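You operate a simulated robot arm through the tools that you are given. There is no shell and no other tool. Be economical: measure what you need, move in short steps, check, and stop when the job is done.

You run a simulated robot arm. Do the job below in one go: nothing can be reset, and whatever is moved stays where it is left.

JOB
Put things in order on the bed cover. At the end: the white dimpled beaker is on the yellow wafer box (marked "WAFERS"); the blue tall spice jar stands on top of the hummus pot; the scouring block stands on top of the green apple; the purple key fob is on the orange bean tin (marked "BEANS"); whatever was shut is shut again. Leave all else as you found it, and nothing knocked over.

The check looks at the end state, three seconds after you hand in, the way a careful person would. Anything else that was tipped, shoved, dropped, spilled or broken makes it a failure. A push-on lid holds only when it is set on centred and level and pressed home; a screw cap is set on level and turned clockwise until tight.

ROBOT AND FRAMES
A 6-joint arm with a two-finger parallel gripper, fixed in place. Base frame: the origin is at the foot of the arm, x ahead of it, y to its left, z up; the work surface is at about z = 0. Lengths are in m, angles in rad, forces in N, time in s.
With the tool pointing down near the work surface it reaches from about 0.14 to 0.58 m from the base axis. Its first joint turns from -1.152 to 1.152 rad. Payload 2.1 kg.
Tool frame: the origin (TCP) lies between the finger pads and is the grasp point; the fingertips stand 0.03 m ahead of it; z points along the fingers, y is the line along which they close. Largest opening 0.094 m; finger width 0.028, thickness 0.01; the body of the gripper, 0.05 by 0.096 m, starts 0.055 m behind the TCP.
Orientation is that of the tool frame in the base frame, as a unit quaternion [x, y, z, w]. With the fingers straight down and closing along the base's y, the tool's x points along the base's -x, its y along +y and its z along -z.

CONTROLS
- The arm moves only by the tool send_rows. Its argument "targets" is a list that holds one entry, the list of rows, each a list of 7 numbers: the shift along the base's x, y, z in m, then the turn, a rotation vector about the base's x, y, z in rad, then the opening, from 0 (shut) to 1 (fully open). In form: [[[dx, dy, dz, wx, wy, wz, gripper], ...]]. A call has 1 to 10 rows; each row is the pose to reach, as a shift and turn from the pose commanded when the call began. Each row takes 0.2 s and may step no farther than 0.05 m and 0.15 rad from the row before; otherwise, or with a gripper value out of range, the whole call is refused. Where a pose cannot be reached the arm comes as near as it can. A force on the tool above 40 N (or 10 N above the force at the start of the call, whichever is more), or a blocked arm, ends the call early, and 0.2 s more pass. Each finger travels about 0.072 m/s and halts on what it meets, pressing with about 22 N; the grip force reading is that of the motor and also rises with nothing between the fingers. The clock runs only during rows and for 0.2 s after the last one: add rows that repeat a pose to give the fingers time. The reply holds the time, the measured pose of the TCP, the force on the tool along the base axes, the opening and the grip force, in the units named above and with some noise.
- Cameras (640 x 400 px; columns grow to the right, rows downward): "scene" is fixed at [0.0544, -0.3676, 0.4967]; the picture's right is [0.80, -0.60, 0.00], its down [-0.28, -0.36, -0.89] and it looks along [0.54, 0.71, -0.46] (base axes); focal length 334 px, centre (320, 200). "wrist" rides on the gripper at [0.076, 0.014, -0.102] in the tool frame; the picture's right is [-0.18, 0.98, 0.00], its down [-0.75, -0.14, -0.64] and it looks along [-0.63, -0.12, 0.77] (tool axes); focal length 243 px, centre (320, 200). There is no depth. A picture from a camera that has moved, and an enlarged one, comes with that camera's place and axes in the base frame and with its lens.
- get_image(camera): a new picture of that camera. No time passes.
- zoom(camera, box): a new picture of the part [left, top, right, bottom] of that camera's present view, enlarged. No time passes.
- finish_job(): hands the job in; it is judged then, once.

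Go step by step. Nothing tells you positions but the pictures and the camera data: compare them with the known pose of the tool, close in by small moves and look again before you grip or let go. The budget is 120 turns and 84 pictures, counting those below and the enlarged ones. Unless the task says otherwise, let go and move clear before handing in, and close with one line.

The tools are called after "Call:" by a JSON object that holds its "method" and its "body". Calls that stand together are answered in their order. send_rows: Moves the arm, as the interface text tells. Its arguments: {"type":"object","properties":{"targets":{"type":"array","items":{"type":"array","items":{"type":"array","items":{"type":"number"}}}}},"required":["targets"]} The other tools are called the same way: get_image (camera) takes a picture; zoom (camera, box) takes an enlarged picture of a part of a camera's view; finish_job () hands the job in.

At the start:

```text
t: 0.0
eef_pos: [0.2853, 0.0722, 0.3254]
tcp_rot: [-0.001, 1.0, 0.0, 0.0]
ft_force: [0.2, 0.3, -1.4]
grip_width: 0.094
gripper_force: 0.2
```

scene: 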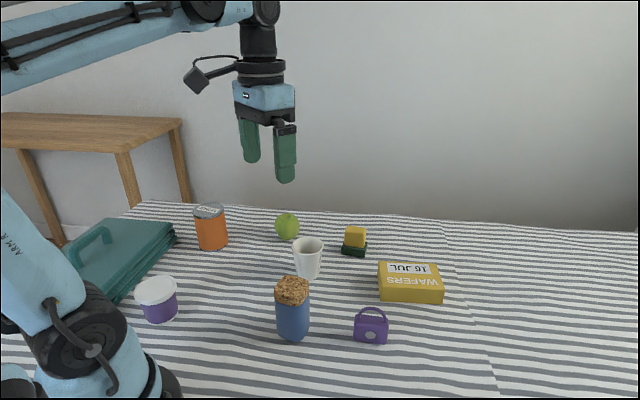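
wrist: 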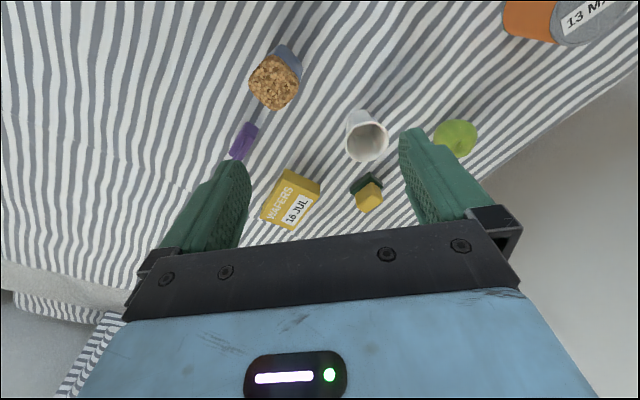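

I see the seven items on the striped cover. I'll zoom in to measure them before moving.

Call:
{"method": "zoom", "body": {"camera": "scene", "box": [100, 190, 260, 290]}}

Call:
{"method": "zoom", "body": {"camera": "scene", "box": [260, 200, 460, 325]}}

Call:
{"method": "zoom", "body": {"camera": "scene", "box": [240, 260, 420, 372]}}

Call:
{"method": "zoom", "body": {"camera": "scene", "box": [60, 200, 220, 350]}}

```text
4.00 times, centred on (180, 240) of scene
camera zoom: at [0.0544, -0.3676, 0.4967], right [0.8, -0.6, 0.0], down [-0.28, -0.36, -0.89], along [0.54, 0.71, -0.46], focal length 1334 px, centre (880, 40)
```

zoom: 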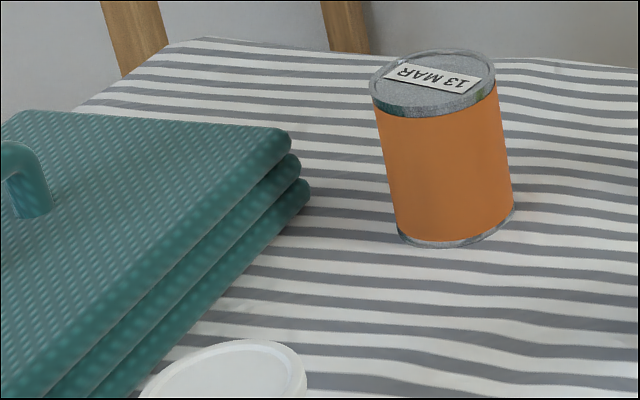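

```text
3.20 times, centred on (360, 262) of scene
camera zoom: at [0.0544, -0.3676, 0.4967], right [0.8, -0.6, 0.0], down [-0.28, -0.36, -0.89], along [0.54, 0.71, -0.46], focal length 1067 px, centre (192, 0)
```

zoom: 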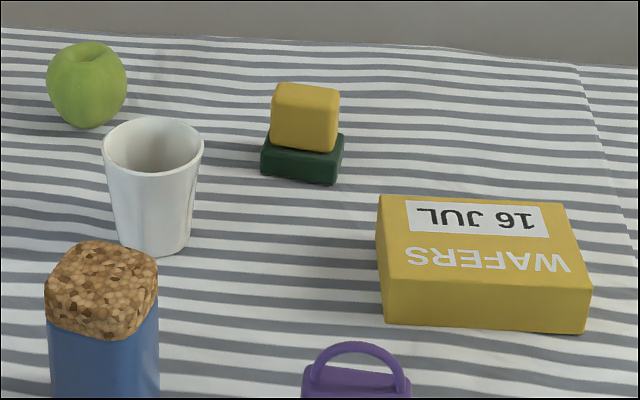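

```text
3.56 times, centred on (330, 316) of scene
camera zoom: at [0.0544, -0.3676, 0.4967], right [0.8, -0.6, 0.0], down [-0.28, -0.36, -0.89], along [0.54, 0.71, -0.46], focal length 1186 px, centre (284, -212)
```

zoom: 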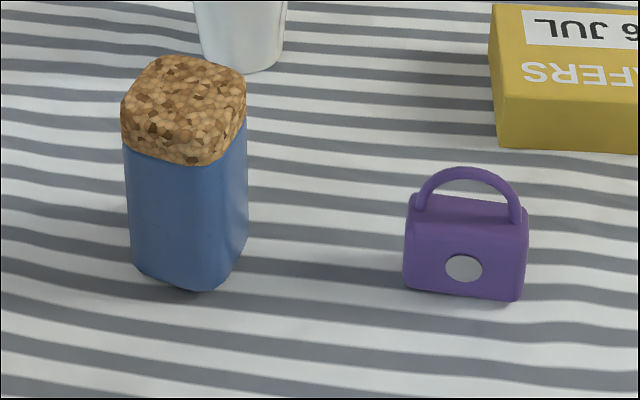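

```text
2.67 times, centred on (140, 275) of scene
camera zoom: at [0.0544, -0.3676, 0.4967], right [0.8, -0.6, 0.0], down [-0.28, -0.36, -0.89], along [0.54, 0.71, -0.46], focal length 889 px, centre (800, 0)
```

zoom: 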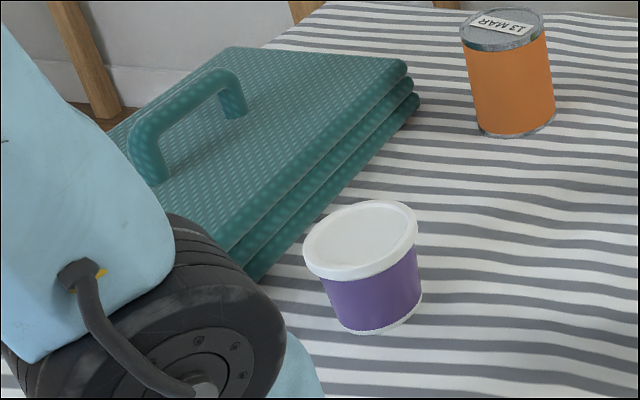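

The scene geometry gives rough positions: jar (.277,.012), pot (.097,.193), tin (.265,.357), apple (.437,.28), block (.52,.123), beaker (.392,.123), box top (.54,-.04), fob (.385,-.083). I'll zoom the wrist view to get the yaws.

Call:
{"method": "zoom", "body": {"camera": "wrist", "box": [210, 30, 402, 150]}}

Call:
{"method": "zoom", "body": {"camera": "wrist", "box": [210, 115, 402, 235]}}

```text
3.33 times, centred on (306, 90) of wrist
camera zoom: at [0.2096, 0.0876, 0.428], right [0.18, 0.98, 0.0], down [0.75, -0.14, 0.64], along [0.63, -0.12, -0.77], focal length 809 px, centre (367, 567)
```

zoom: 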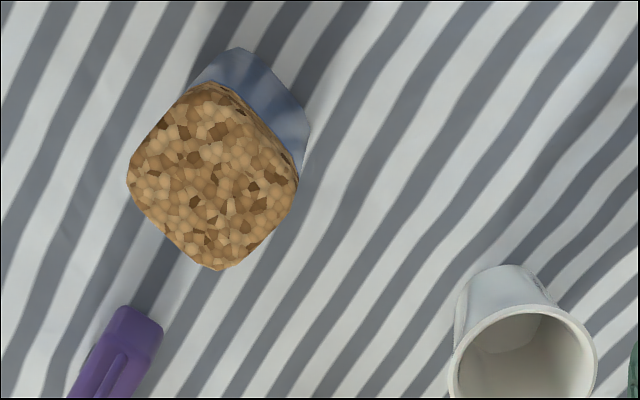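

```text
3.33 times, centred on (306, 175) of wrist
camera zoom: at [0.2096, 0.0876, 0.428], right [0.18, 0.98, 0.0], down [0.75, -0.14, 0.64], along [0.63, -0.12, -0.77], focal length 809 px, centre (367, 283)
```

zoom: 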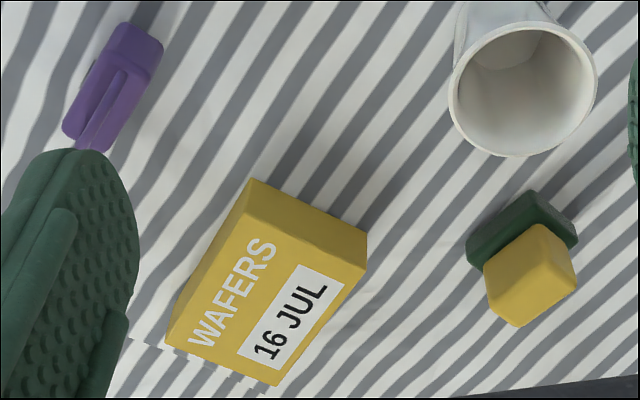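

Starting with the beaker: I'll move above it and check alignment.

Call:
{"method": "send_rows", "body": {"targets": [[[0.027, 0.013, -0.031, 0, 0, 0, 1], [0.053, 0.026, -0.062, 0, 0, 0, 1], [0.08, 0.038, -0.093, 0, 0, 0, 1], [0.107, 0.051, -0.125, 0, 0, 0, 1]]]}}

Call:
{"method": "get_image", "body": {"camera": "wrist"}}

```text
t: 1.0
eef_pos: [0.3919, 0.1268, 0.2]
tcp_rot: [-0.001, 1.0, 0.001, 0.0]
ft_force: [0.8, 0.4, 1.4]
grip_width: 0.0938
gripper_force: 0.0
```

```text
75 pictures are left
camera wrist: at [0.3159, 0.1405, 0.3029], right [0.18, 0.98, 0.0], down [0.75, -0.14, 0.64], along [0.63, -0.12, -0.77], focal length 243 px, centre (320, 200)
```

wrist: 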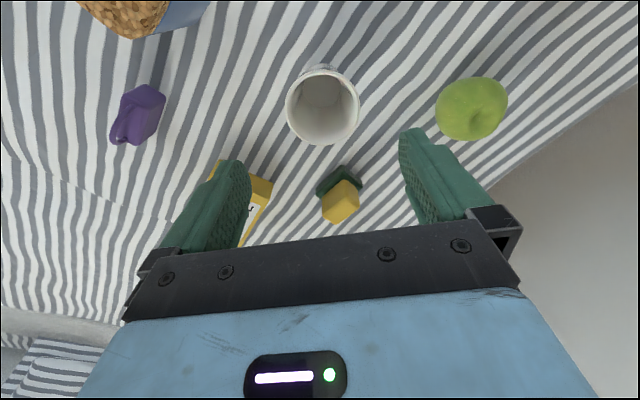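

The beaker rim comes out at (.392,.128), just under the TCP. Descending and gripping.

Call:
{"method": "send_rows", "body": {"targets": [[[0, 0.002, -0.05, 0, 0, 0, 1], [0, 0.002, -0.1, 0, 0, 0, 1], [0, 0.002, -0.13, 0, 0, 0, 1], [0, 0.002, -0.15, 0, 0, 0, 1], [0, 0.002, -0.15, 0, 0, 0, 0.4], [0, 0.002, -0.15, 0, 0, 0, 0.4], [0, 0.002, -0.15, 0, 0, 0, 0.4], [0, 0.002, -0.15, 0, 0, 0, 0.4]]]}}

Call:
{"method": "get_image", "body": {"camera": "scene"}}

```text
t: 2.8
eef_pos: [0.393, 0.126, 0.0505]
tcp_rot: [-0.001, 1.0, 0.002, 0.0]
ft_force: [0.3, -0.2, 0.1]
grip_width: 0.0643
gripper_force: 22.6
```

```text
74 pictures are left
```

scene: 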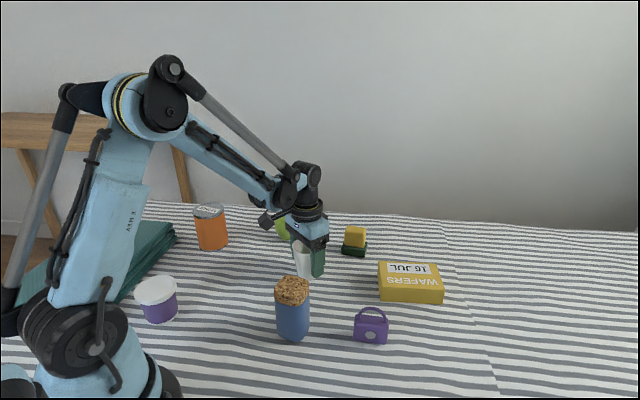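

Gripped at 64 mm. Lifting.

Call:
{"method": "send_rows", "body": {"targets": [[[0, 0, 0.03, 0, 0, 0, 0.4], [0, 0, 0.07, 0, 0, 0, 0.4], [0, 0, 0.11, 0, 0, 0, 0.4], [0.03, -0.035, 0.11, 0, 0, 0, 0.4], [0.06, -0.07, 0.11, 0, 0, 0, 0.4], [0.09, -0.105, 0.11, 0, 0, 0, 0.4], [0.12, -0.14, 0.11, 0, 0, 0, 0.4], [0.14, -0.166, 0.11, 0, 0, 0, 0.4]]]}}

Call:
{"method": "get_image", "body": {"camera": "wrist"}}

Call:
{"method": "zoom", "body": {"camera": "scene", "box": [320, 180, 480, 320]}}

```text
t: 4.6
eef_pos: [0.5342, -0.0432, 0.1593]
tcp_rot: [-0.001, 1.0, 0.0, 0.0]
ft_force: [0.0, -0.3, -1.3]
grip_width: 0.0645
gripper_force: 21.6
```

```text
73 pictures are left
camera wrist: at [0.4583, -0.029, 0.262], right [0.18, 0.98, 0.0], down [0.75, -0.14, 0.64], along [0.63, -0.12, -0.77], focal length 243 px, centre (320, 200)
```

wrist: 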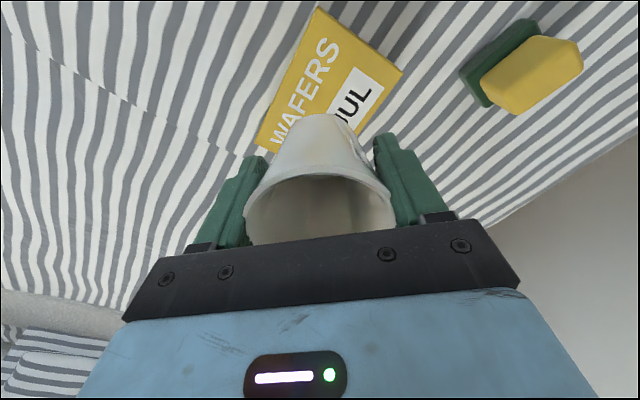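

```text
2.86 times, centred on (400, 250) of scene
camera zoom: at [0.0544, -0.3676, 0.4967], right [0.8, -0.6, 0.0], down [-0.28, -0.36, -0.89], along [0.54, 0.71, -0.46], focal length 953 px, centre (91, 57)
```

zoom: 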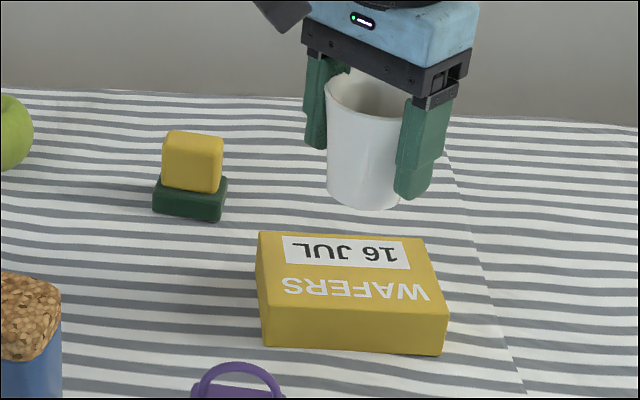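

The box centre works out at (.537,-.041), right below the beaker. Lowering gradually.

Call:
{"method": "send_rows", "body": {"targets": [[[0.002, 0.002, -0.03, 0, 0, 0, 0.4], [0.002, 0.002, -0.05, 0, 0, 0, 0.4], [0.002, 0.002, -0.062, 0, 0, 0, 0.4], [0.002, 0.002, -0.062, 0, 0, 0, 0.4]]]}}

Call:
{"method": "zoom", "body": {"camera": "scene", "box": [340, 200, 480, 310]}}

```text
t: 5.6
eef_pos: [0.5372, -0.0389, 0.098]
tcp_rot: [-0.001, 1.0, 0.001, 0.0]
ft_force: [-0.8, 0.5, -2.6]
grip_width: 0.0646
gripper_force: 22.3
```

```text
3.64 times, centred on (410, 255) of scene
camera zoom: at [0.0544, -0.3676, 0.4967], right [0.8, -0.6, 0.0], down [-0.28, -0.36, -0.89], along [0.54, 0.71, -0.46], focal length 1213 px, centre (-7, 0)
```

zoom: 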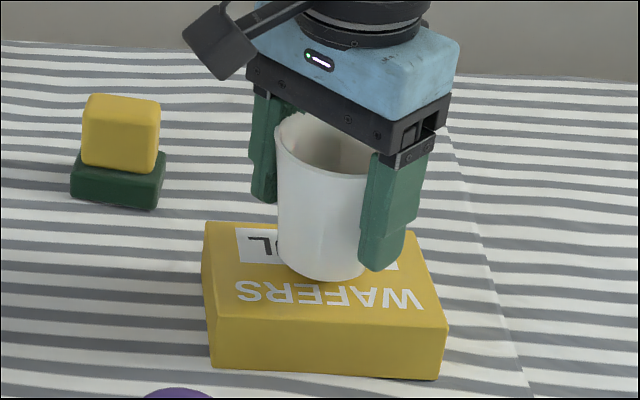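

Call:
{"method": "send_rows", "body": {"targets": [[[0, 0, -0.003, 0, 0, 0, 0.4], [0, 0, -0.006, 0, 0, 0, 0.4]]]}}

Call:
{"method": "send_rows", "body": {"targets": [[[0, 0, -0.0015, 0, 0, 0, 0.4], [0, 0, -0.003, 0, 0, 0, 0.4]]]}}

```text
t: 6.2
eef_pos: [0.535, -0.0379, 0.0932]
tcp_rot: [-0.001, 1.0, 0.0, 0.001]
ft_force: [0.2, -0.2, -2.0]
grip_width: 0.0646
gripper_force: 21.7
```

```text
t: 6.8
eef_pos: [0.5336, -0.0386, 0.089]
tcp_rot: [-0.001, 1.0, 0.001, 0.001]
ft_force: [-0.1, -0.3, -0.1]
grip_width: 0.0647
gripper_force: 21.9
```

Call:
{"method": "send_rows", "body": {"targets": [[[0, 0, -0.002, 0, 0, 0, 0.4], [0, 0, -0.002, 0, 0, 0, 0.4]]]}}

Call:
{"method": "zoom", "body": {"camera": "scene", "box": [340, 200, 480, 310]}}

```text
t: 7.4
eef_pos: [0.5343, -0.0383, 0.0892]
tcp_rot: [-0.001, 1.0, 0.0, 0.0]
ft_force: [-1.1, -1.5, 17.1]
grip_width: 0.0646
gripper_force: 21.7
```

```text
3.64 times, centred on (410, 255) of scene
camera zoom: at [0.0543, -0.3676, 0.4967], right [0.8, -0.6, 0.0], down [-0.27, -0.36, -0.89], along [0.54, 0.71, -0.46], focal length 1213 px, centre (-7, 0)
```

zoom: 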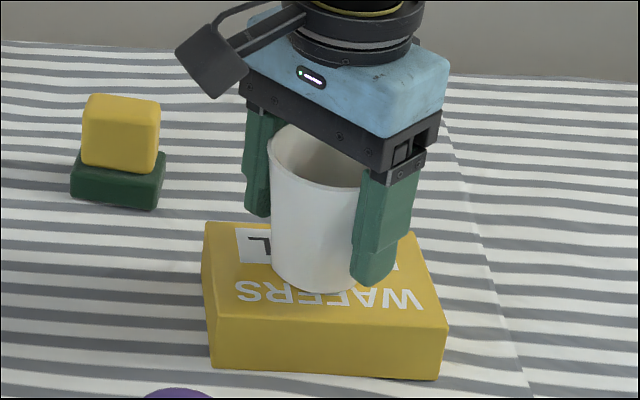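

Contact at 17 N. I'll ease off a millimetre, open and rise.

Call:
{"method": "send_rows", "body": {"targets": [[[0, 0, 0.001, 0, 0, 0, 0.4], [0, 0, 0.001, 0, 0, 0, 0.75], [0, 0, 0.001, 0, 0, 0, 1], [0, 0, 0.001, 0, 0, 0, 1], [0, 0, 0.04, 0, 0, 0, 1], [0, 0, 0.08, 0, 0, 0, 1], [0, 0, 0.12, 0, 0, 0, 1]]]}}

Call:
{"method": "get_image", "body": {"camera": "wrist"}}

Call:
{"method": "zoom", "body": {"camera": "scene", "box": [320, 200, 480, 310]}}

```text
t: 9.0
eef_pos: [0.5334, -0.0374, 0.2074]
tcp_rot: [-0.001, 1.0, -0.001, 0.0]
ft_force: [-0.5, 0.4, 0.3]
grip_width: 0.0941
gripper_force: 0.1
```

```text
69 pictures are left
camera wrist: at [0.457, -0.0226, 0.3095], right [0.18, 0.98, 0.0], down [0.75, -0.14, 0.64], along [0.63, -0.12, -0.77], focal length 243 px, centre (320, 200)
```

wrist: 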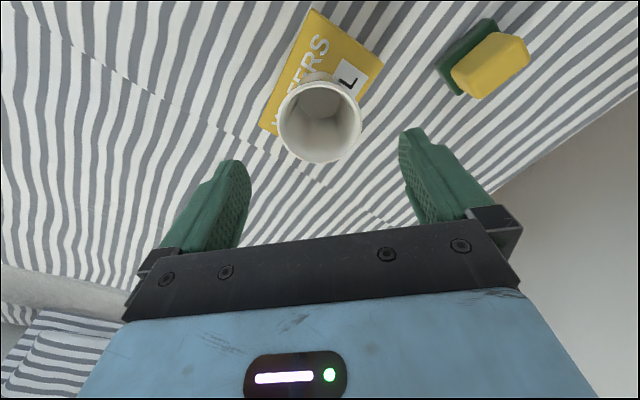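

```text
3.64 times, centred on (400, 255) of scene
camera zoom: at [0.0544, -0.3676, 0.4967], right [0.8, -0.6, 0.0], down [-0.28, -0.36, -0.89], along [0.54, 0.71, -0.46], focal length 1213 px, centre (29, 0)
```

zoom: 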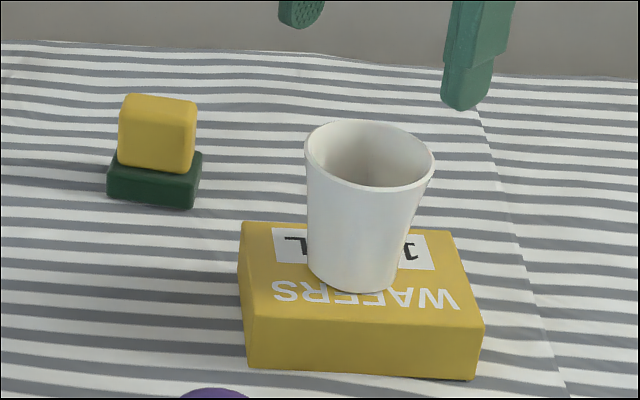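

The beaker stands well. Now I'll go over the scouring block.

Call:
{"method": "send_rows", "body": {"targets": [[[-0.003, 0.04, 0, 0, 0, 0, 1], [-0.008, 0.08, 0, 0, 0, 0, 1], [-0.012, 0.12, -0.01, 0, 0, 0, 1], [-0.016, 0.158, -0.02, 0, 0, 0, 1]]]}}

Call:
{"method": "zoom", "body": {"camera": "wrist", "box": [220, 50, 412, 170]}}

Call:
{"method": "zoom", "body": {"camera": "scene", "box": [270, 200, 398, 280]}}

```text
t: 10.0
eef_pos: [0.5193, 0.1192, 0.1882]
tcp_rot: [0.0, 1.0, 0.0, 0.0]
ft_force: [0.4, -0.1, 0.3]
grip_width: 0.094
gripper_force: 0.1
```

```text
3.33 times, centred on (316, 110) of wrist
camera zoom: at [0.4431, 0.1344, 0.2901], right [0.18, 0.98, 0.0], down [0.75, -0.14, 0.64], along [0.63, -0.12, -0.77], focal length 809 px, centre (333, 500)
```

zoom: 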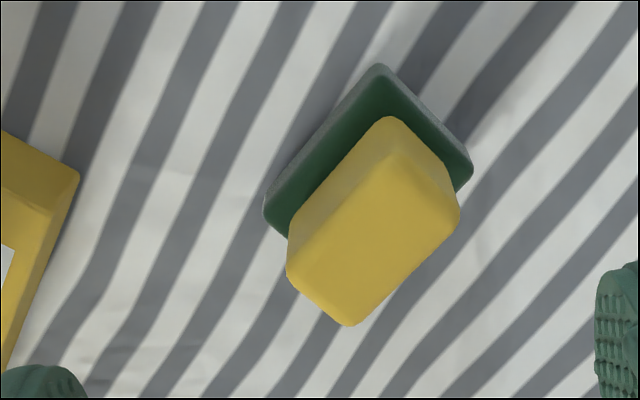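

```text
5.00 times, centred on (334, 240) of scene
camera zoom: at [0.0544, -0.3677, 0.4967], right [0.8, -0.6, 0.0], down [-0.28, -0.36, -0.89], along [0.54, 0.71, -0.46], focal length 1668 px, centre (250, 0)
```

zoom: 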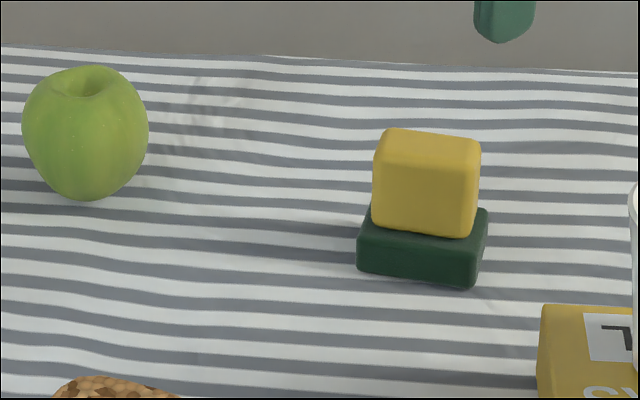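

The scouring block is a yellow upper part on a slightly wider green pad, centred near (.535,.128), long axis about -53°. I'll turn the gripper to close across its short side, holding only the yellow part.

Call:
{"method": "send_rows", "body": {"targets": [[[0.002, 0.001, 0, 0, 0, -0.14, 1], [0.004, 0.002, 0, 0, 0, -0.28, 1], [0.006, 0.004, 0, 0, 0, -0.42, 1], [0.009, 0.006, 0, 0, 0, -0.56, 1], [0.012, 0.008, 0, 0, 0, -0.7, 1], [0.014, 0.009, -0.02, 0, 0, -0.82, 1], [0.014, 0.009, -0.05, 0, 0, -0.92, 1]]]}}

Call:
{"method": "get_image", "body": {"camera": "wrist"}}

Call:
{"method": "zoom", "body": {"camera": "scene", "box": [290, 180, 418, 280]}}

```text
t: 11.6
eef_pos: [0.5324, 0.1271, 0.1371]
tcp_rot: [0.443, 0.896, 0.001, 0.001]
ft_force: [-0.2, -0.6, -0.1]
grip_width: 0.0937
gripper_force: 0.0
```

```text
65 pictures are left
camera wrist: at [0.4983, 0.1959, 0.2391], right [0.89, 0.45, 0.0], down [0.34, -0.69, 0.64], along [0.29, -0.57, -0.77], focal length 243 px, centre (320, 200)
```

wrist: 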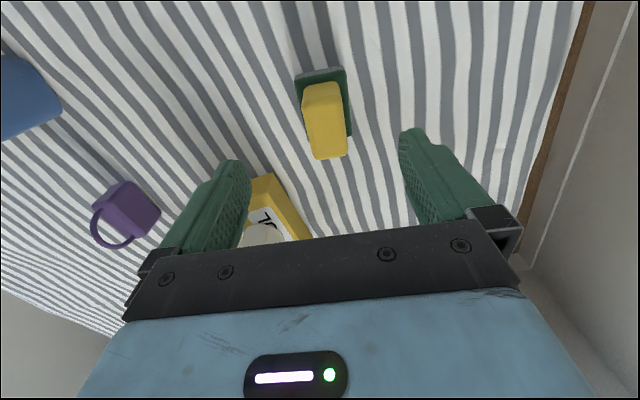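

```text
4.00 times, centred on (354, 230) of scene
camera zoom: at [0.0544, -0.3676, 0.4967], right [0.8, -0.6, 0.0], down [-0.28, -0.36, -0.89], along [0.54, 0.71, -0.46], focal length 1334 px, centre (184, 80)
```

zoom: 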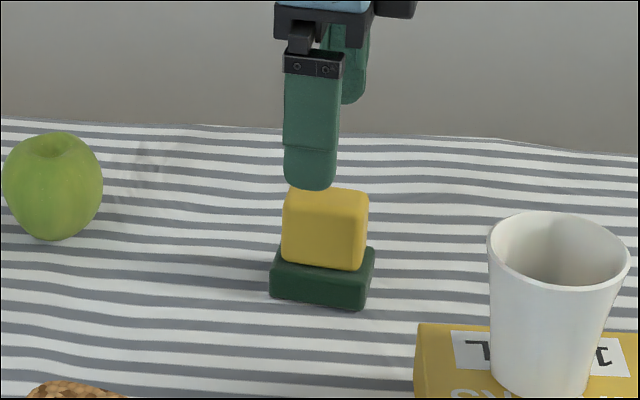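

Aligned. Descending to z≈.058 and closing on the yellow part.

Call:
{"method": "send_rows", "body": {"targets": [[[0.003, 0.001, -0.04, 0, 0, 0, 1], [0.003, 0.001, -0.065, 0, 0, 0, 1], [0.003, 0.001, -0.079, 0, 0, 0, 1], [0.003, 0.001, -0.079, 0, 0, 0, 0.6], [0.003, 0.001, -0.079, 0, 0, 0, 0.2], [0.003, 0.001, -0.079, 0, 0, 0, 0.1], [0.003, 0.001, -0.079, 0, 0, 0, 0.1], [0.003, 0.001, -0.079, 0, 0, 0, 0.1]]]}}

Call:
{"method": "zoom", "body": {"camera": "scene", "box": [290, 180, 418, 280]}}

```text
t: 13.4
eef_pos: [0.5354, 0.1277, 0.0595]
tcp_rot: [0.443, 0.897, 0.001, 0.001]
ft_force: [-1.0, -0.1, 0.2]
grip_width: 0.0335
gripper_force: 22.2
```

```text
4.00 times, centred on (354, 230) of scene
camera zoom: at [0.0544, -0.3676, 0.4967], right [0.8, -0.6, 0.0], down [-0.28, -0.36, -0.89], along [0.54, 0.71, -0.46], focal length 1334 px, centre (184, 80)
```

zoom: 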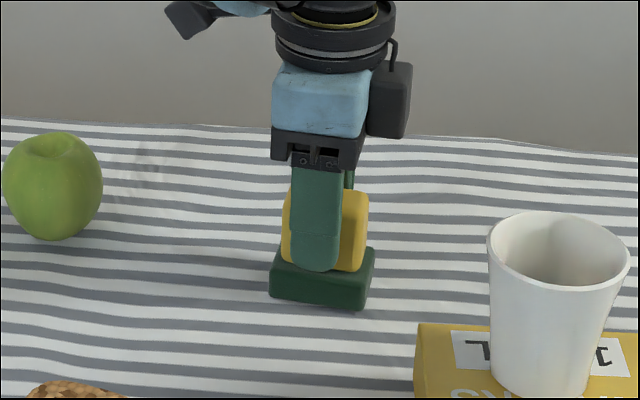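

Held at 33 mm. Lifting and moving near the apple.

Call:
{"method": "send_rows", "body": {"targets": [[[0, 0, 0.03, 0, 0, 0, 0.1], [0, 0, 0.075, 0, 0, 0, 0.1], [0, 0, 0.12, 0, 0, 0, 0.1], [-0.025, 0.039, 0.14, 0, 0, 0, 0.1], [-0.05, 0.078, 0.14, 0, 0, 0, 0.1], [-0.075, 0.117, 0.14, 0, 0, 0, 0.1], [-0.101, 0.156, 0.14, 0, 0, 0, 0.1], [-0.101, 0.156, 0.14, 0, 0, 0, 0.1]]]}}

Call:
{"method": "get_image", "body": {"camera": "wrist"}}

Call:
{"method": "zoom", "body": {"camera": "scene", "box": [210, 140, 370, 260]}}

```text
refused: row 4 steps farther than a row can; nothing moved
```

```text
62 pictures are left
camera wrist: at [0.5008, 0.1982, 0.1624], right [0.89, 0.45, 0.0], down [0.34, -0.68, 0.64], along [0.29, -0.57, -0.77], focal length 243 px, centre (320, 200)
```

wrist: 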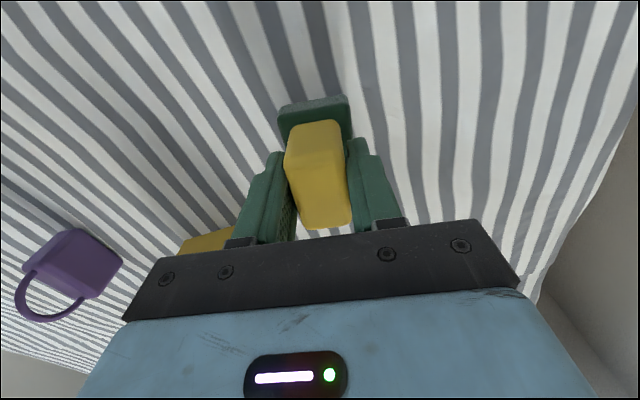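

```text
3.33 times, centred on (290, 200) of scene
camera zoom: at [0.0544, -0.3676, 0.4967], right [0.8, -0.6, 0.0], down [-0.28, -0.36, -0.89], along [0.54, 0.71, -0.46], focal length 1112 px, centre (420, 200)
```

zoom: 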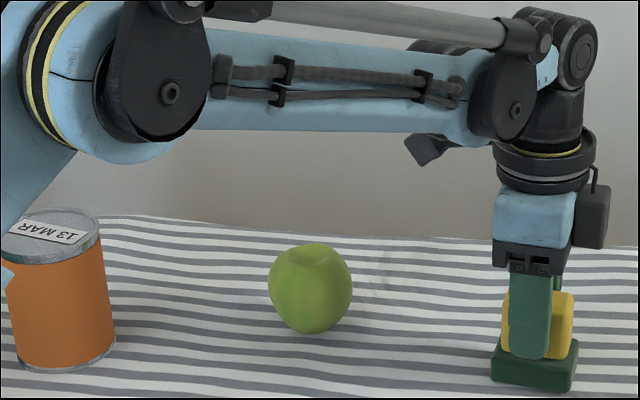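

Row step was too long; resending with smaller steps.

Call:
{"method": "send_rows", "body": {"targets": [[[0, 0, 0.03, 0, 0, 0, 0.1], [0, 0, 0.075, 0, 0, 0, 0.1], [0, 0, 0.12, 0, 0, 0, 0.1], [-0.018, 0.025, 0.14, 0, 0, 0, 0.1], [-0.042, 0.065, 0.14, 0, 0, 0, 0.1], [-0.066, 0.105, 0.14, 0, 0, 0, 0.1], [-0.08, 0.125, 0.14, 0, 0, 0, 0.1], [-0.08, 0.125, 0.14, 0, 0, 0, 0.1]]]}}

Call:
{"method": "get_image", "body": {"camera": "wrist"}}

Call:
{"method": "zoom", "body": {"camera": "scene", "box": [210, 140, 370, 260]}}

```text
t: 15.2
eef_pos: [0.4547, 0.2533, 0.1994]
tcp_rot: [0.443, 0.896, 0.001, 0.001]
ft_force: [-0.3, 0.0, -0.5]
grip_width: 0.0338
gripper_force: 22.5
```

```text
60 pictures are left
camera wrist: at [0.4198, 0.323, 0.3025], right [0.89, 0.45, 0.0], down [0.34, -0.68, 0.64], along [0.29, -0.57, -0.77], focal length 243 px, centre (320, 200)
```

wrist: 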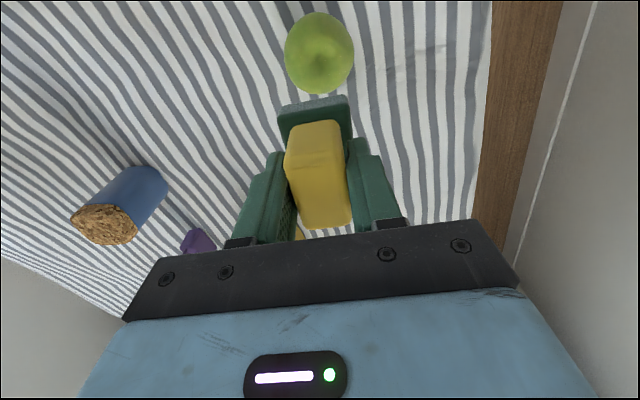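

```text
3.33 times, centred on (290, 200) of scene
camera zoom: at [0.0544, -0.3676, 0.4967], right [0.8, -0.6, 0.0], down [-0.28, -0.36, -0.89], along [0.54, 0.71, -0.46], focal length 1112 px, centre (420, 200)
```

zoom: 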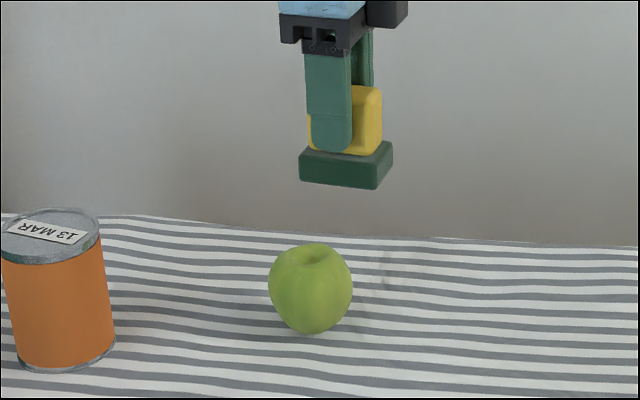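

Call:
{"method": "zoom", "body": {"camera": "wrist", "box": [240, 0, 400, 100]}}

```text
4.00 times, centred on (320, 50) of wrist
camera zoom: at [0.4198, 0.323, 0.3025], right [0.89, 0.45, 0.0], down [0.34, -0.68, 0.64], along [0.29, -0.57, -0.77], focal length 970 px, centre (320, 800)
```

zoom: 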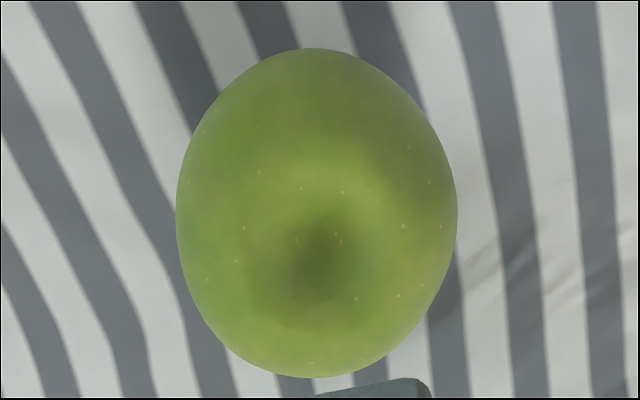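

Apple dimple is at about (.442,.281), from both cameras. I'll centre over it and lower partway.

Call:
{"method": "send_rows", "body": {"targets": [[[-0.013, 0.028, 0, 0, 0, 0, 0.1], [-0.013, 0.028, -0.04, 0, 0, 0, 0.1], [-0.013, 0.028, -0.066, 0, 0, 0, 0.1], [-0.013, 0.028, -0.066, 0, 0, 0, 0.1]]]}}

Call:
{"method": "zoom", "body": {"camera": "scene", "box": [230, 160, 358, 260]}}

Call:
{"method": "zoom", "body": {"camera": "wrist", "box": [220, 30, 420, 155]}}

```text
t: 16.2
eef_pos: [0.4433, 0.2818, 0.1332]
tcp_rot: [0.443, 0.896, 0.0, 0.001]
ft_force: [0.0, 0.3, -1.2]
grip_width: 0.0337
gripper_force: 22.0
```

```text
4.00 times, centred on (294, 210) of scene
camera zoom: at [0.0544, -0.3676, 0.4967], right [0.8, -0.6, 0.0], down [-0.28, -0.36, -0.89], along [0.54, 0.71, -0.46], focal length 1334 px, centre (424, 160)
```

zoom: 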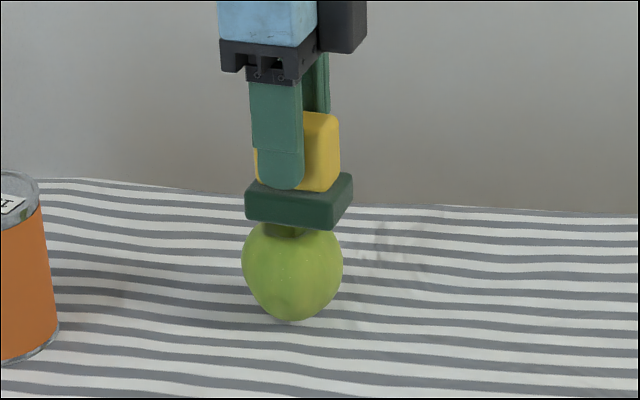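

```text
3.20 times, centred on (320, 92) of wrist
camera zoom: at [0.4087, 0.3517, 0.2361], right [0.89, 0.45, 0.0], down [0.34, -0.68, 0.64], along [0.29, -0.57, -0.77], focal length 776 px, centre (320, 544)
```

zoom: 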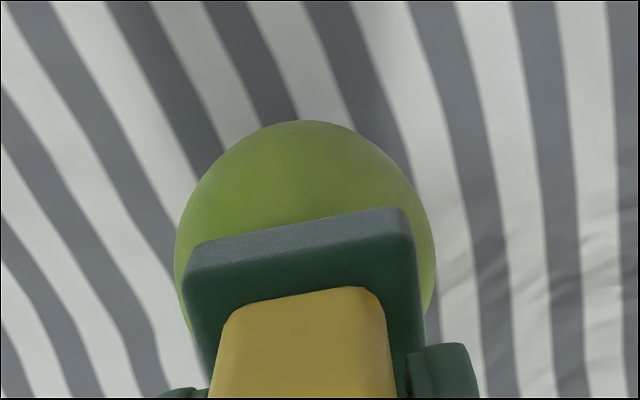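

The pad is centred over the dimple. Lowering in small steps to contact.

Call:
{"method": "send_rows", "body": {"targets": [[[0, -0.0015, -0.003, 0, 0, 0, 0.1], [0, -0.0015, -0.006, 0, 0, 0, 0.1]]]}}

Call:
{"method": "send_rows", "body": {"targets": [[[0, 0, -0.001, 0, 0, 0, 0.1], [0, 0, -0.002, 0, 0, 0, 0.1]]]}}

```text
t: 16.8
eef_pos: [0.4436, 0.2802, 0.127]
tcp_rot: [0.442, 0.897, 0.001, 0.001]
ft_force: [0.6, 0.3, -0.6]
grip_width: 0.0335
gripper_force: 22.3
```

```text
t: 17.4
eef_pos: [0.4418, 0.2813, 0.1242]
tcp_rot: [0.443, 0.897, 0.001, 0.0]
ft_force: [-0.1, 0.1, -1.1]
grip_width: 0.0335
gripper_force: 21.7
```

Call:
{"method": "send_rows", "body": {"targets": [[[0, 0, -0.001, 0, 0, 0, 0.1], [0, 0, -0.0015, 0, 0, 0, 0.1]]]}}

Call:
{"method": "zoom", "body": {"camera": "scene", "box": [250, 190, 330, 250]}}

```text
t: 18.0
eef_pos: [0.4431, 0.2805, 0.1231]
tcp_rot: [0.442, 0.897, 0.0, 0.001]
ft_force: [1.9, -0.7, 8.3]
grip_width: 0.0336
gripper_force: 21.5
```

```text
6.67 times, centred on (290, 220) of scene
camera zoom: at [0.0543, -0.3677, 0.4967], right [0.8, -0.6, 0.0], down [-0.28, -0.36, -0.89], along [0.54, 0.71, -0.46], focal length 2223 px, centre (520, 67)
```

zoom: 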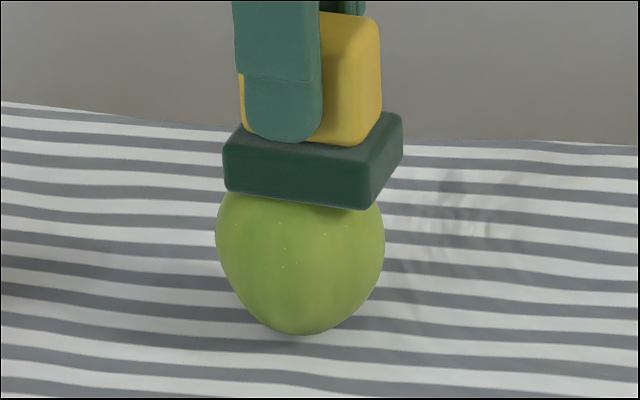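

Contact at 8 N, level. Opening and checking before I rise.

Call:
{"method": "send_rows", "body": {"targets": [[[0, 0, 0.0005, 0, 0, 0, 0.3], [0, 0, 0.0005, 0, 0, 0, 0.45], [0, 0, 0.0005, 0, 0, 0, 0.7], [0, 0, 0.0005, 0, 0, 0, 0.8]]]}}

Call:
{"method": "zoom", "body": {"camera": "scene", "box": [250, 190, 330, 250]}}

```text
t: 19.0
eef_pos: [0.4411, 0.2803, 0.1232]
tcp_rot: [0.443, 0.896, 0.0, 0.0]
ft_force: [0.1, 0.2, 0.5]
grip_width: 0.0751
gripper_force: 0.1
```

```text
6.67 times, centred on (290, 220) of scene
camera zoom: at [0.0544, -0.3676, 0.4967], right [0.8, -0.6, 0.0], down [-0.28, -0.36, -0.89], along [0.54, 0.71, -0.46], focal length 2223 px, centre (520, 67)
```

zoom: 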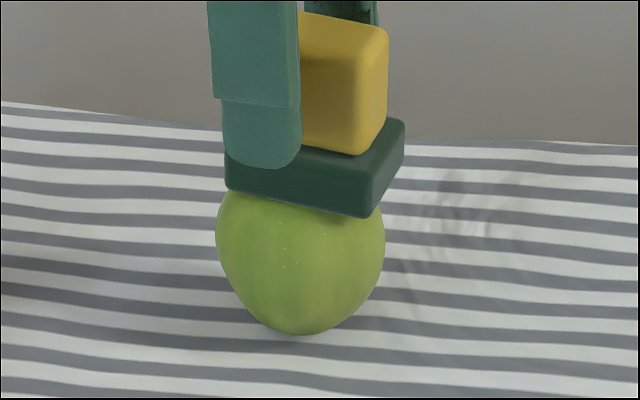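

It settled with a slight tilt. I'll hold a moment to see whether it's stable.

Call:
{"method": "send_rows", "body": {"targets": [[[0, 0, 0, 0, 0, 0, 0.8], [0, 0, 0, 0, 0, 0, 0.8], [0, 0, 0, 0, 0, 0, 0.8], [0, 0, 0, 0, 0, 0, 0.8]]]}}

Call:
{"method": "zoom", "body": {"camera": "scene", "box": [250, 190, 330, 250]}}

Call:
{"method": "zoom", "body": {"camera": "wrist", "box": [220, 30, 420, 230]}}

```text
t: 20.0
eef_pos: [0.4415, 0.2806, 0.1229]
tcp_rot: [0.443, 0.896, 0.0, 0.001]
ft_force: [0.4, -0.3, 0.0]
grip_width: 0.0753
gripper_force: 0.0
```

```text
6.67 times, centred on (290, 220) of scene
camera zoom: at [0.0544, -0.3676, 0.4967], right [0.8, -0.6, 0.0], down [-0.28, -0.36, -0.89], along [0.54, 0.71, -0.46], focal length 2223 px, centre (520, 67)
```

zoom: 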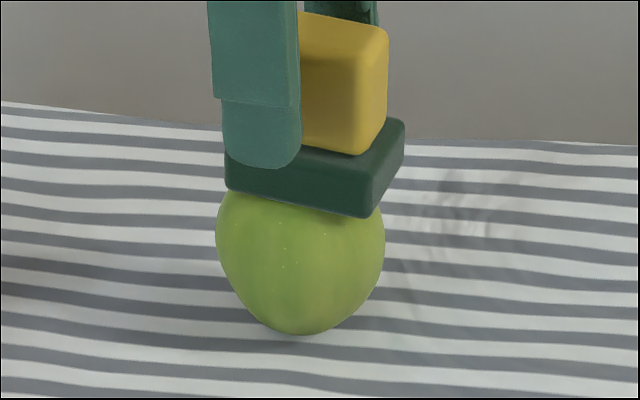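

```text
2.00 times, centred on (320, 130) of wrist
camera zoom: at [0.408, 0.3508, 0.2259], right [0.89, 0.45, 0.0], down [0.34, -0.68, 0.64], along [0.29, -0.57, -0.77], focal length 485 px, centre (320, 340)
```

zoom: 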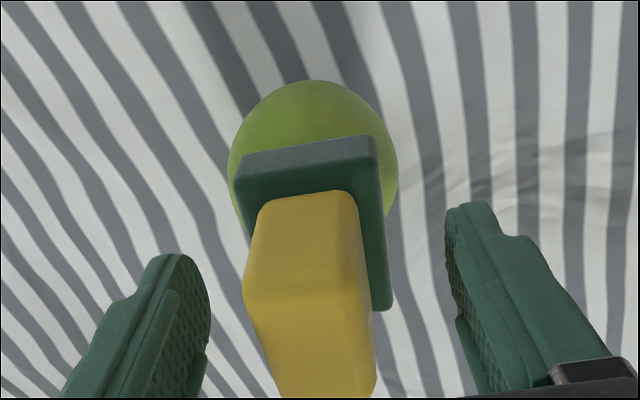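

Stable. Rising and heading to the purple fob.

Call:
{"method": "send_rows", "body": {"targets": [[[0, 0, 0.04, 0, 0, 0, 0.9], [0, 0, 0.08, 0, 0, 0, 1], [0, 0, 0.12, 0, 0, 0, 1], [-0.007, -0.045, 0.12, 0, 0, 0, 1], [-0.014, -0.09, 0.12, 0, 0, 0, 1], [-0.021, -0.135, 0.12, 0, 0, 0, 1], [-0.028, -0.18, 0.12, 0, 0, 0, 1], [-0.035, -0.225, 0.12, 0, 0, 0, 1], [-0.042, -0.27, 0.12, 0, 0, 0, 1], [-0.049, -0.315, 0.12, 0, 0, 0, 1]]]}}

Call:
{"method": "send_rows", "body": {"targets": [[[-0.005, -0.04, -0.02, 0, 0, 0.06, 1], [-0.008, -0.048, -0.065, 0, 0, 0.12, 1]]]}}

Call:
{"method": "get_image", "body": {"camera": "wrist"}}

Call:
{"method": "get_image", "body": {"camera": "scene"}}

```text
t: 22.2
eef_pos: [0.3911, -0.0342, 0.2445]
tcp_rot: [0.443, 0.896, 0.0, 0.0]
ft_force: [0.5, -0.2, -0.3]
grip_width: 0.094
gripper_force: 0.2
```

```text
t: 22.8
eef_pos: [0.3832, -0.0826, 0.1796]
tcp_rot: [0.387, 0.922, 0.0, 0.001]
ft_force: [-0.3, 0.5, -0.5]
grip_width: 0.094
gripper_force: 0.0
```

```text
51 pictures are left
camera wrist: at [0.3406, -0.0172, 0.2829], right [0.83, 0.56, 0.0], down [0.43, -0.64, 0.64], along [0.36, -0.53, -0.77], focal length 243 px, centre (320, 200)
```

wrist: 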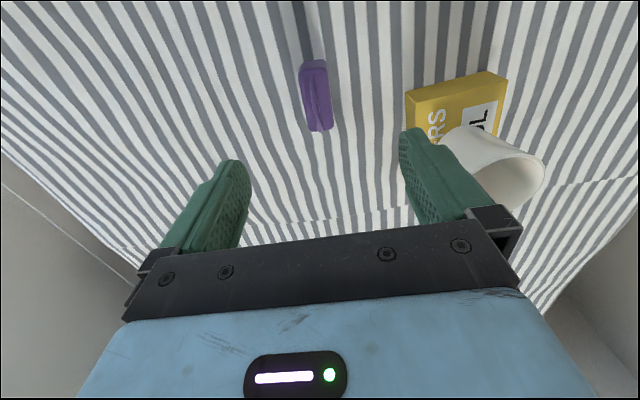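

```text
50 pictures are left
```

scene: 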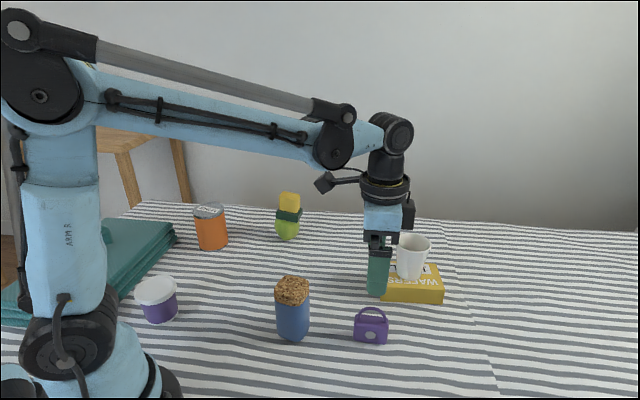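

Call:
{"method": "zoom", "body": {"camera": "wrist", "box": [240, 40, 400, 140]}}

Call:
{"method": "zoom", "body": {"camera": "scene", "box": [330, 290, 410, 350]}}

```text
4.00 times, centred on (320, 90) of wrist
camera zoom: at [0.3406, -0.0172, 0.2829], right [0.83, 0.56, 0.0], down [0.43, -0.64, 0.64], along [0.36, -0.53, -0.77], focal length 970 px, centre (320, 640)
```

zoom: 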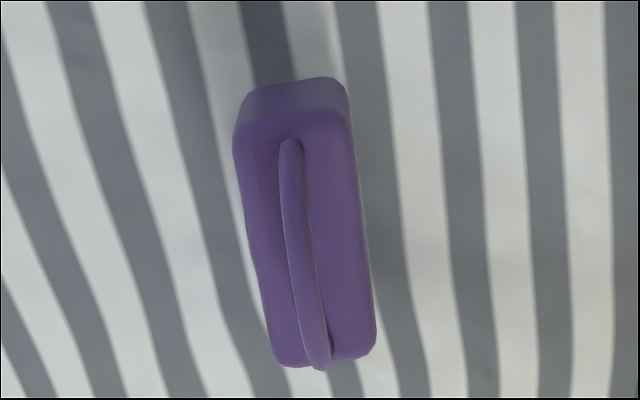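

```text
6.67 times, centred on (370, 320) of scene
camera zoom: at [0.0544, -0.3676, 0.4967], right [0.8, -0.6, 0.0], down [-0.28, -0.36, -0.89], along [0.54, 0.71, -0.46], focal length 2223 px, centre (-13, -600)
```

zoom: 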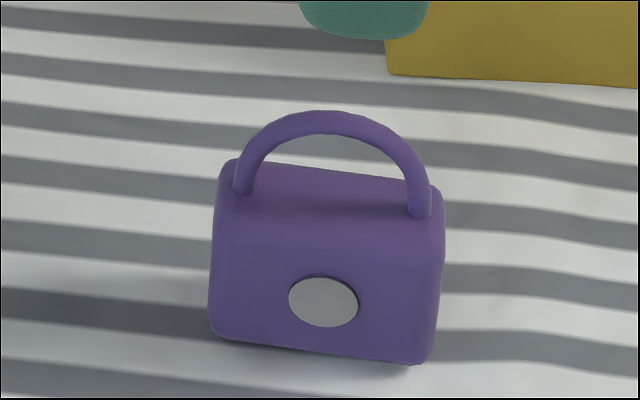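

The fob body is centred at (.384,-.0856), 26 mm thick and about 33 mm tall plus the loop. Descending with a slight yaw correction and gripping across its thickness.

Call:
{"method": "send_rows", "body": {"targets": [[[0.001, -0.003, -0.03, 0, 0, -0.03, 0.8], [0.001, -0.003, -0.07, 0, 0, -0.03, 0.7], [0.001, -0.003, -0.11, 0, 0, -0.03, 0.7], [0.001, -0.003, -0.135, 0, 0, -0.03, 0.7], [0.001, -0.003, -0.1416, 0, 0, -0.03, 0.7]]]}}

Call:
{"method": "zoom", "body": {"camera": "scene", "box": [310, 250, 438, 350]}}

Call:
{"method": "get_image", "body": {"camera": "wrist"}}

```text
t: 24.0
eef_pos: [0.3878, -0.0855, 0.0354]
tcp_rot: [0.402, 0.916, 0.001, 0.0]
ft_force: [-0.2, 0.2, -0.2]
grip_width: 0.0657
gripper_force: 0.0
```

```text
4.00 times, centred on (374, 300) of scene
camera zoom: at [0.0544, -0.3676, 0.4967], right [0.8, -0.6, 0.0], down [-0.28, -0.36, -0.89], along [0.54, 0.71, -0.46], focal length 1334 px, centre (104, -200)
```

zoom: 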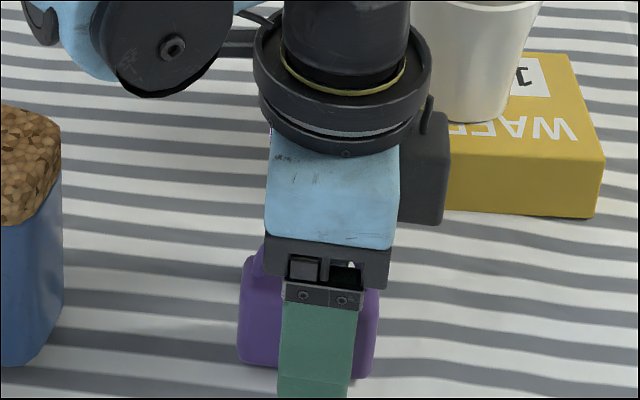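

```text
46 pictures are left
camera wrist: at [0.3467, -0.0185, 0.1372], right [0.85, 0.53, 0.0], down [0.41, -0.65, 0.64], along [0.34, -0.54, -0.77], focal length 243 px, centre (320, 200)
```

wrist: 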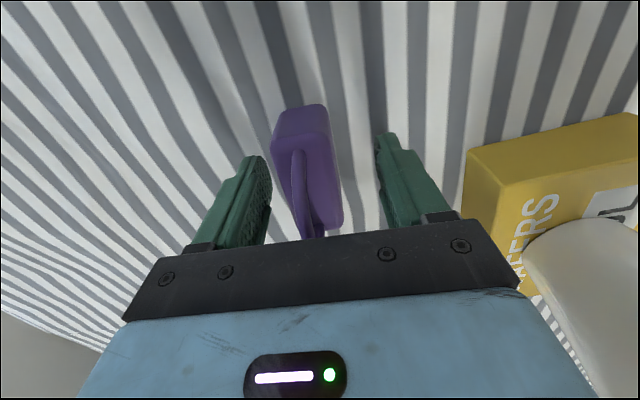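

Straddling properly. Closing.

Call:
{"method": "send_rows", "body": {"targets": [[[0, 0, 0, 0, 0, 0, 0.5], [0, 0, 0, 0, 0, 0, 0.3], [0, 0, 0, 0, 0, 0, 0.05], [0, 0, 0, 0, 0, 0, 0.05], [0, 0, 0, 0, 0, 0, 0.05]]]}}

Call:
{"method": "send_rows", "body": {"targets": [[[0, 0, 0.03, 0, 0, 0, 0.05], [0, 0, 0.075, 0, 0, 0, 0.05], [0, 0, 0.12, 0, 0, 0, 0.05], [0, 0, 0.165, 0, 0, 0, 0.05]]]}}

Call:
{"method": "get_image", "body": {"camera": "scene"}}

```text
t: 25.2
eef_pos: [0.3881, -0.0855, 0.0352]
tcp_rot: [0.402, 0.915, 0.0, 0.0]
ft_force: [0.1, -0.6, -0.7]
grip_width: 0.0317
gripper_force: 22.2
```

```text
t: 26.2
eef_pos: [0.3844, -0.0853, 0.202]
tcp_rot: [0.402, 0.915, 0.0, -0.001]
ft_force: [1.3, -1.4, -0.1]
grip_width: 0.0317
gripper_force: 21.9
```

```text
45 pictures are left
```

scene: 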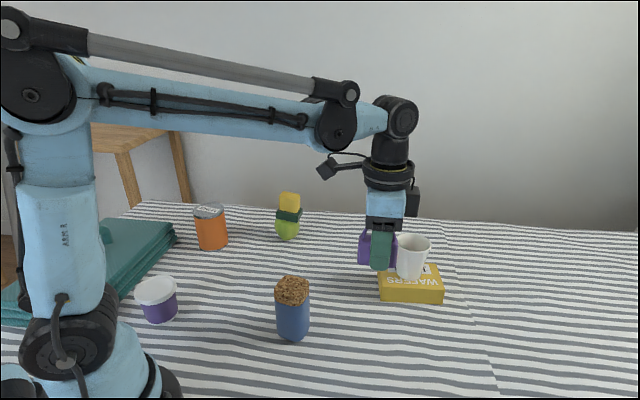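

Fob held. Carrying it toward the tin, turning with the arm.

Call:
{"method": "send_rows", "body": {"targets": [[[-0.012, 0.044, 0.002, 0, 0, 0.1, 0.05], [-0.024, 0.088, 0.004, 0, 0, 0.2, 0.05], [-0.036, 0.132, 0.006, 0, 0, 0.3, 0.05], [-0.048, 0.176, 0.008, 0, 0, 0.4, 0.05], [-0.06, 0.22, 0.01, 0, 0, 0.5, 0.05], [-0.072, 0.264, 0.012, 0, 0, 0.6, 0.05], [-0.084, 0.308, 0.014, 0, 0, 0.7, 0.05], [-0.096, 0.352, 0.016, 0, 0, 0.8, 0.05], [-0.108, 0.385, 0.018, 0, 0, 0.9, 0.05], [-0.108, 0.385, 0.018, 0, 0, 0.9, 0.05]]]}}

Call:
{"method": "get_image", "body": {"camera": "wrist"}}

Call:
{"method": "zoom", "body": {"camera": "scene", "box": [140, 120, 300, 260]}}

```text
t: 28.4
eef_pos: [0.2802, 0.3014, 0.22]
tcp_rot: [-0.037, 0.999, 0.0, 0.0]
ft_force: [-0.3, 0.3, 0.1]
grip_width: 0.0317
gripper_force: 21.7
```

```text
44 pictures are left
camera wrist: at [0.203, 0.3095, 0.3228], right [0.11, 0.99, 0.0], down [0.76, -0.09, 0.64], along [0.64, -0.07, -0.77], focal length 243 px, centre (320, 200)
```

wrist: 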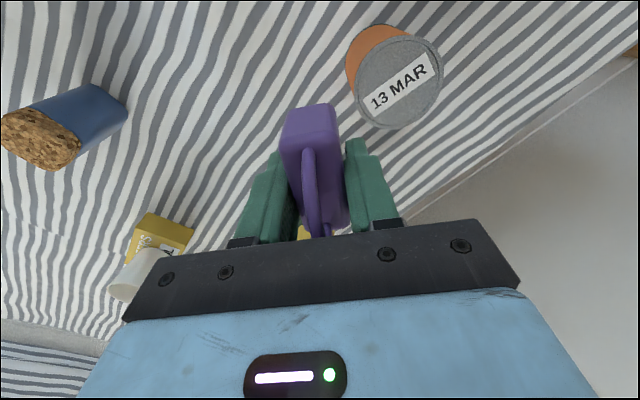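

```text
2.86 times, centred on (220, 190) of scene
camera zoom: at [0.0544, -0.3676, 0.4967], right [0.8, -0.6, 0.0], down [-0.28, -0.36, -0.89], along [0.54, 0.71, -0.46], focal length 953 px, centre (606, 229)
```

zoom: 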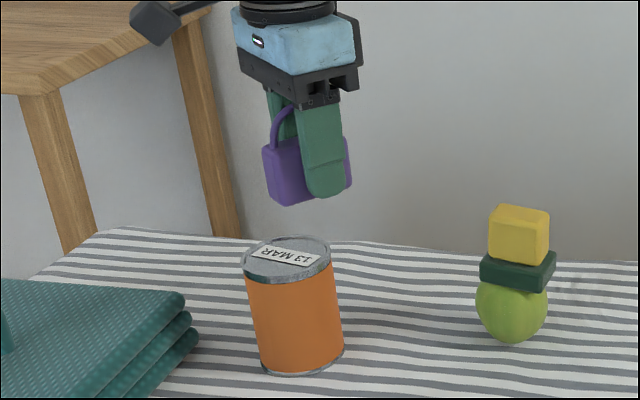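

Tin top centre is about (.265,.366). I'll move over it and lower partway.

Call:
{"method": "send_rows", "body": {"targets": [[[-0.006, 0.032, 0, 0, 0, 0, 0.05], [-0.012, 0.065, -0.01, 0, 0, 0, 0.05], [-0.012, 0.065, -0.045, 0, 0, 0, 0.05], [-0.012, 0.065, -0.068, 0, 0, 0, 0.05], [-0.012, 0.065, -0.068, 0, 0, 0, 0.05]]]}}

Call:
{"method": "zoom", "body": {"camera": "wrist", "box": [200, 0, 440, 240]}}

Call:
{"method": "zoom", "body": {"camera": "scene", "box": [150, 150, 278, 260]}}

```text
t: 29.6
eef_pos: [0.2674, 0.3635, 0.1498]
tcp_rot: [-0.035, 0.999, 0.001, 0.0]
ft_force: [0.5, 0.4, -0.2]
grip_width: 0.0315
gripper_force: 22.0
```

```text
1.67 times, centred on (320, 120) of wrist
camera zoom: at [0.1905, 0.3731, 0.2525], right [0.11, 0.99, 0.0], down [0.76, -0.09, 0.64], along [0.64, -0.07, -0.77], focal length 404 px, centre (320, 333)
```

zoom: 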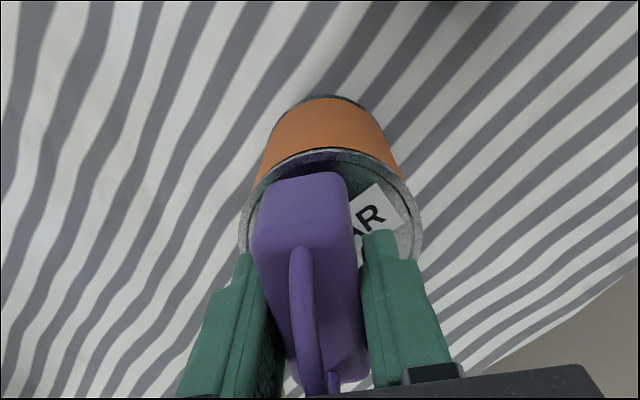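

```text
3.64 times, centred on (214, 205) of scene
camera zoom: at [0.0544, -0.3676, 0.4967], right [0.8, -0.6, 0.0], down [-0.28, -0.36, -0.89], along [0.54, 0.71, -0.46], focal length 1213 px, centre (706, 182)
```

zoom: 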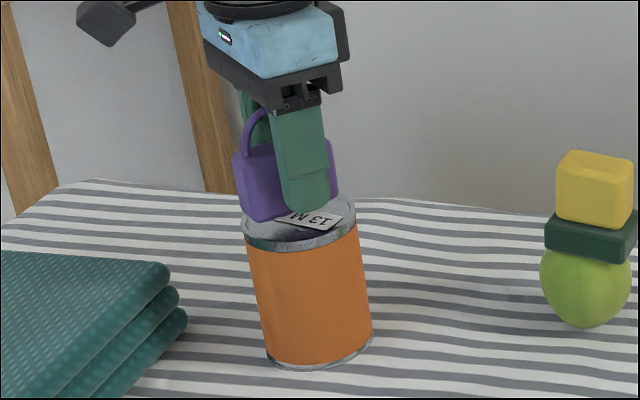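

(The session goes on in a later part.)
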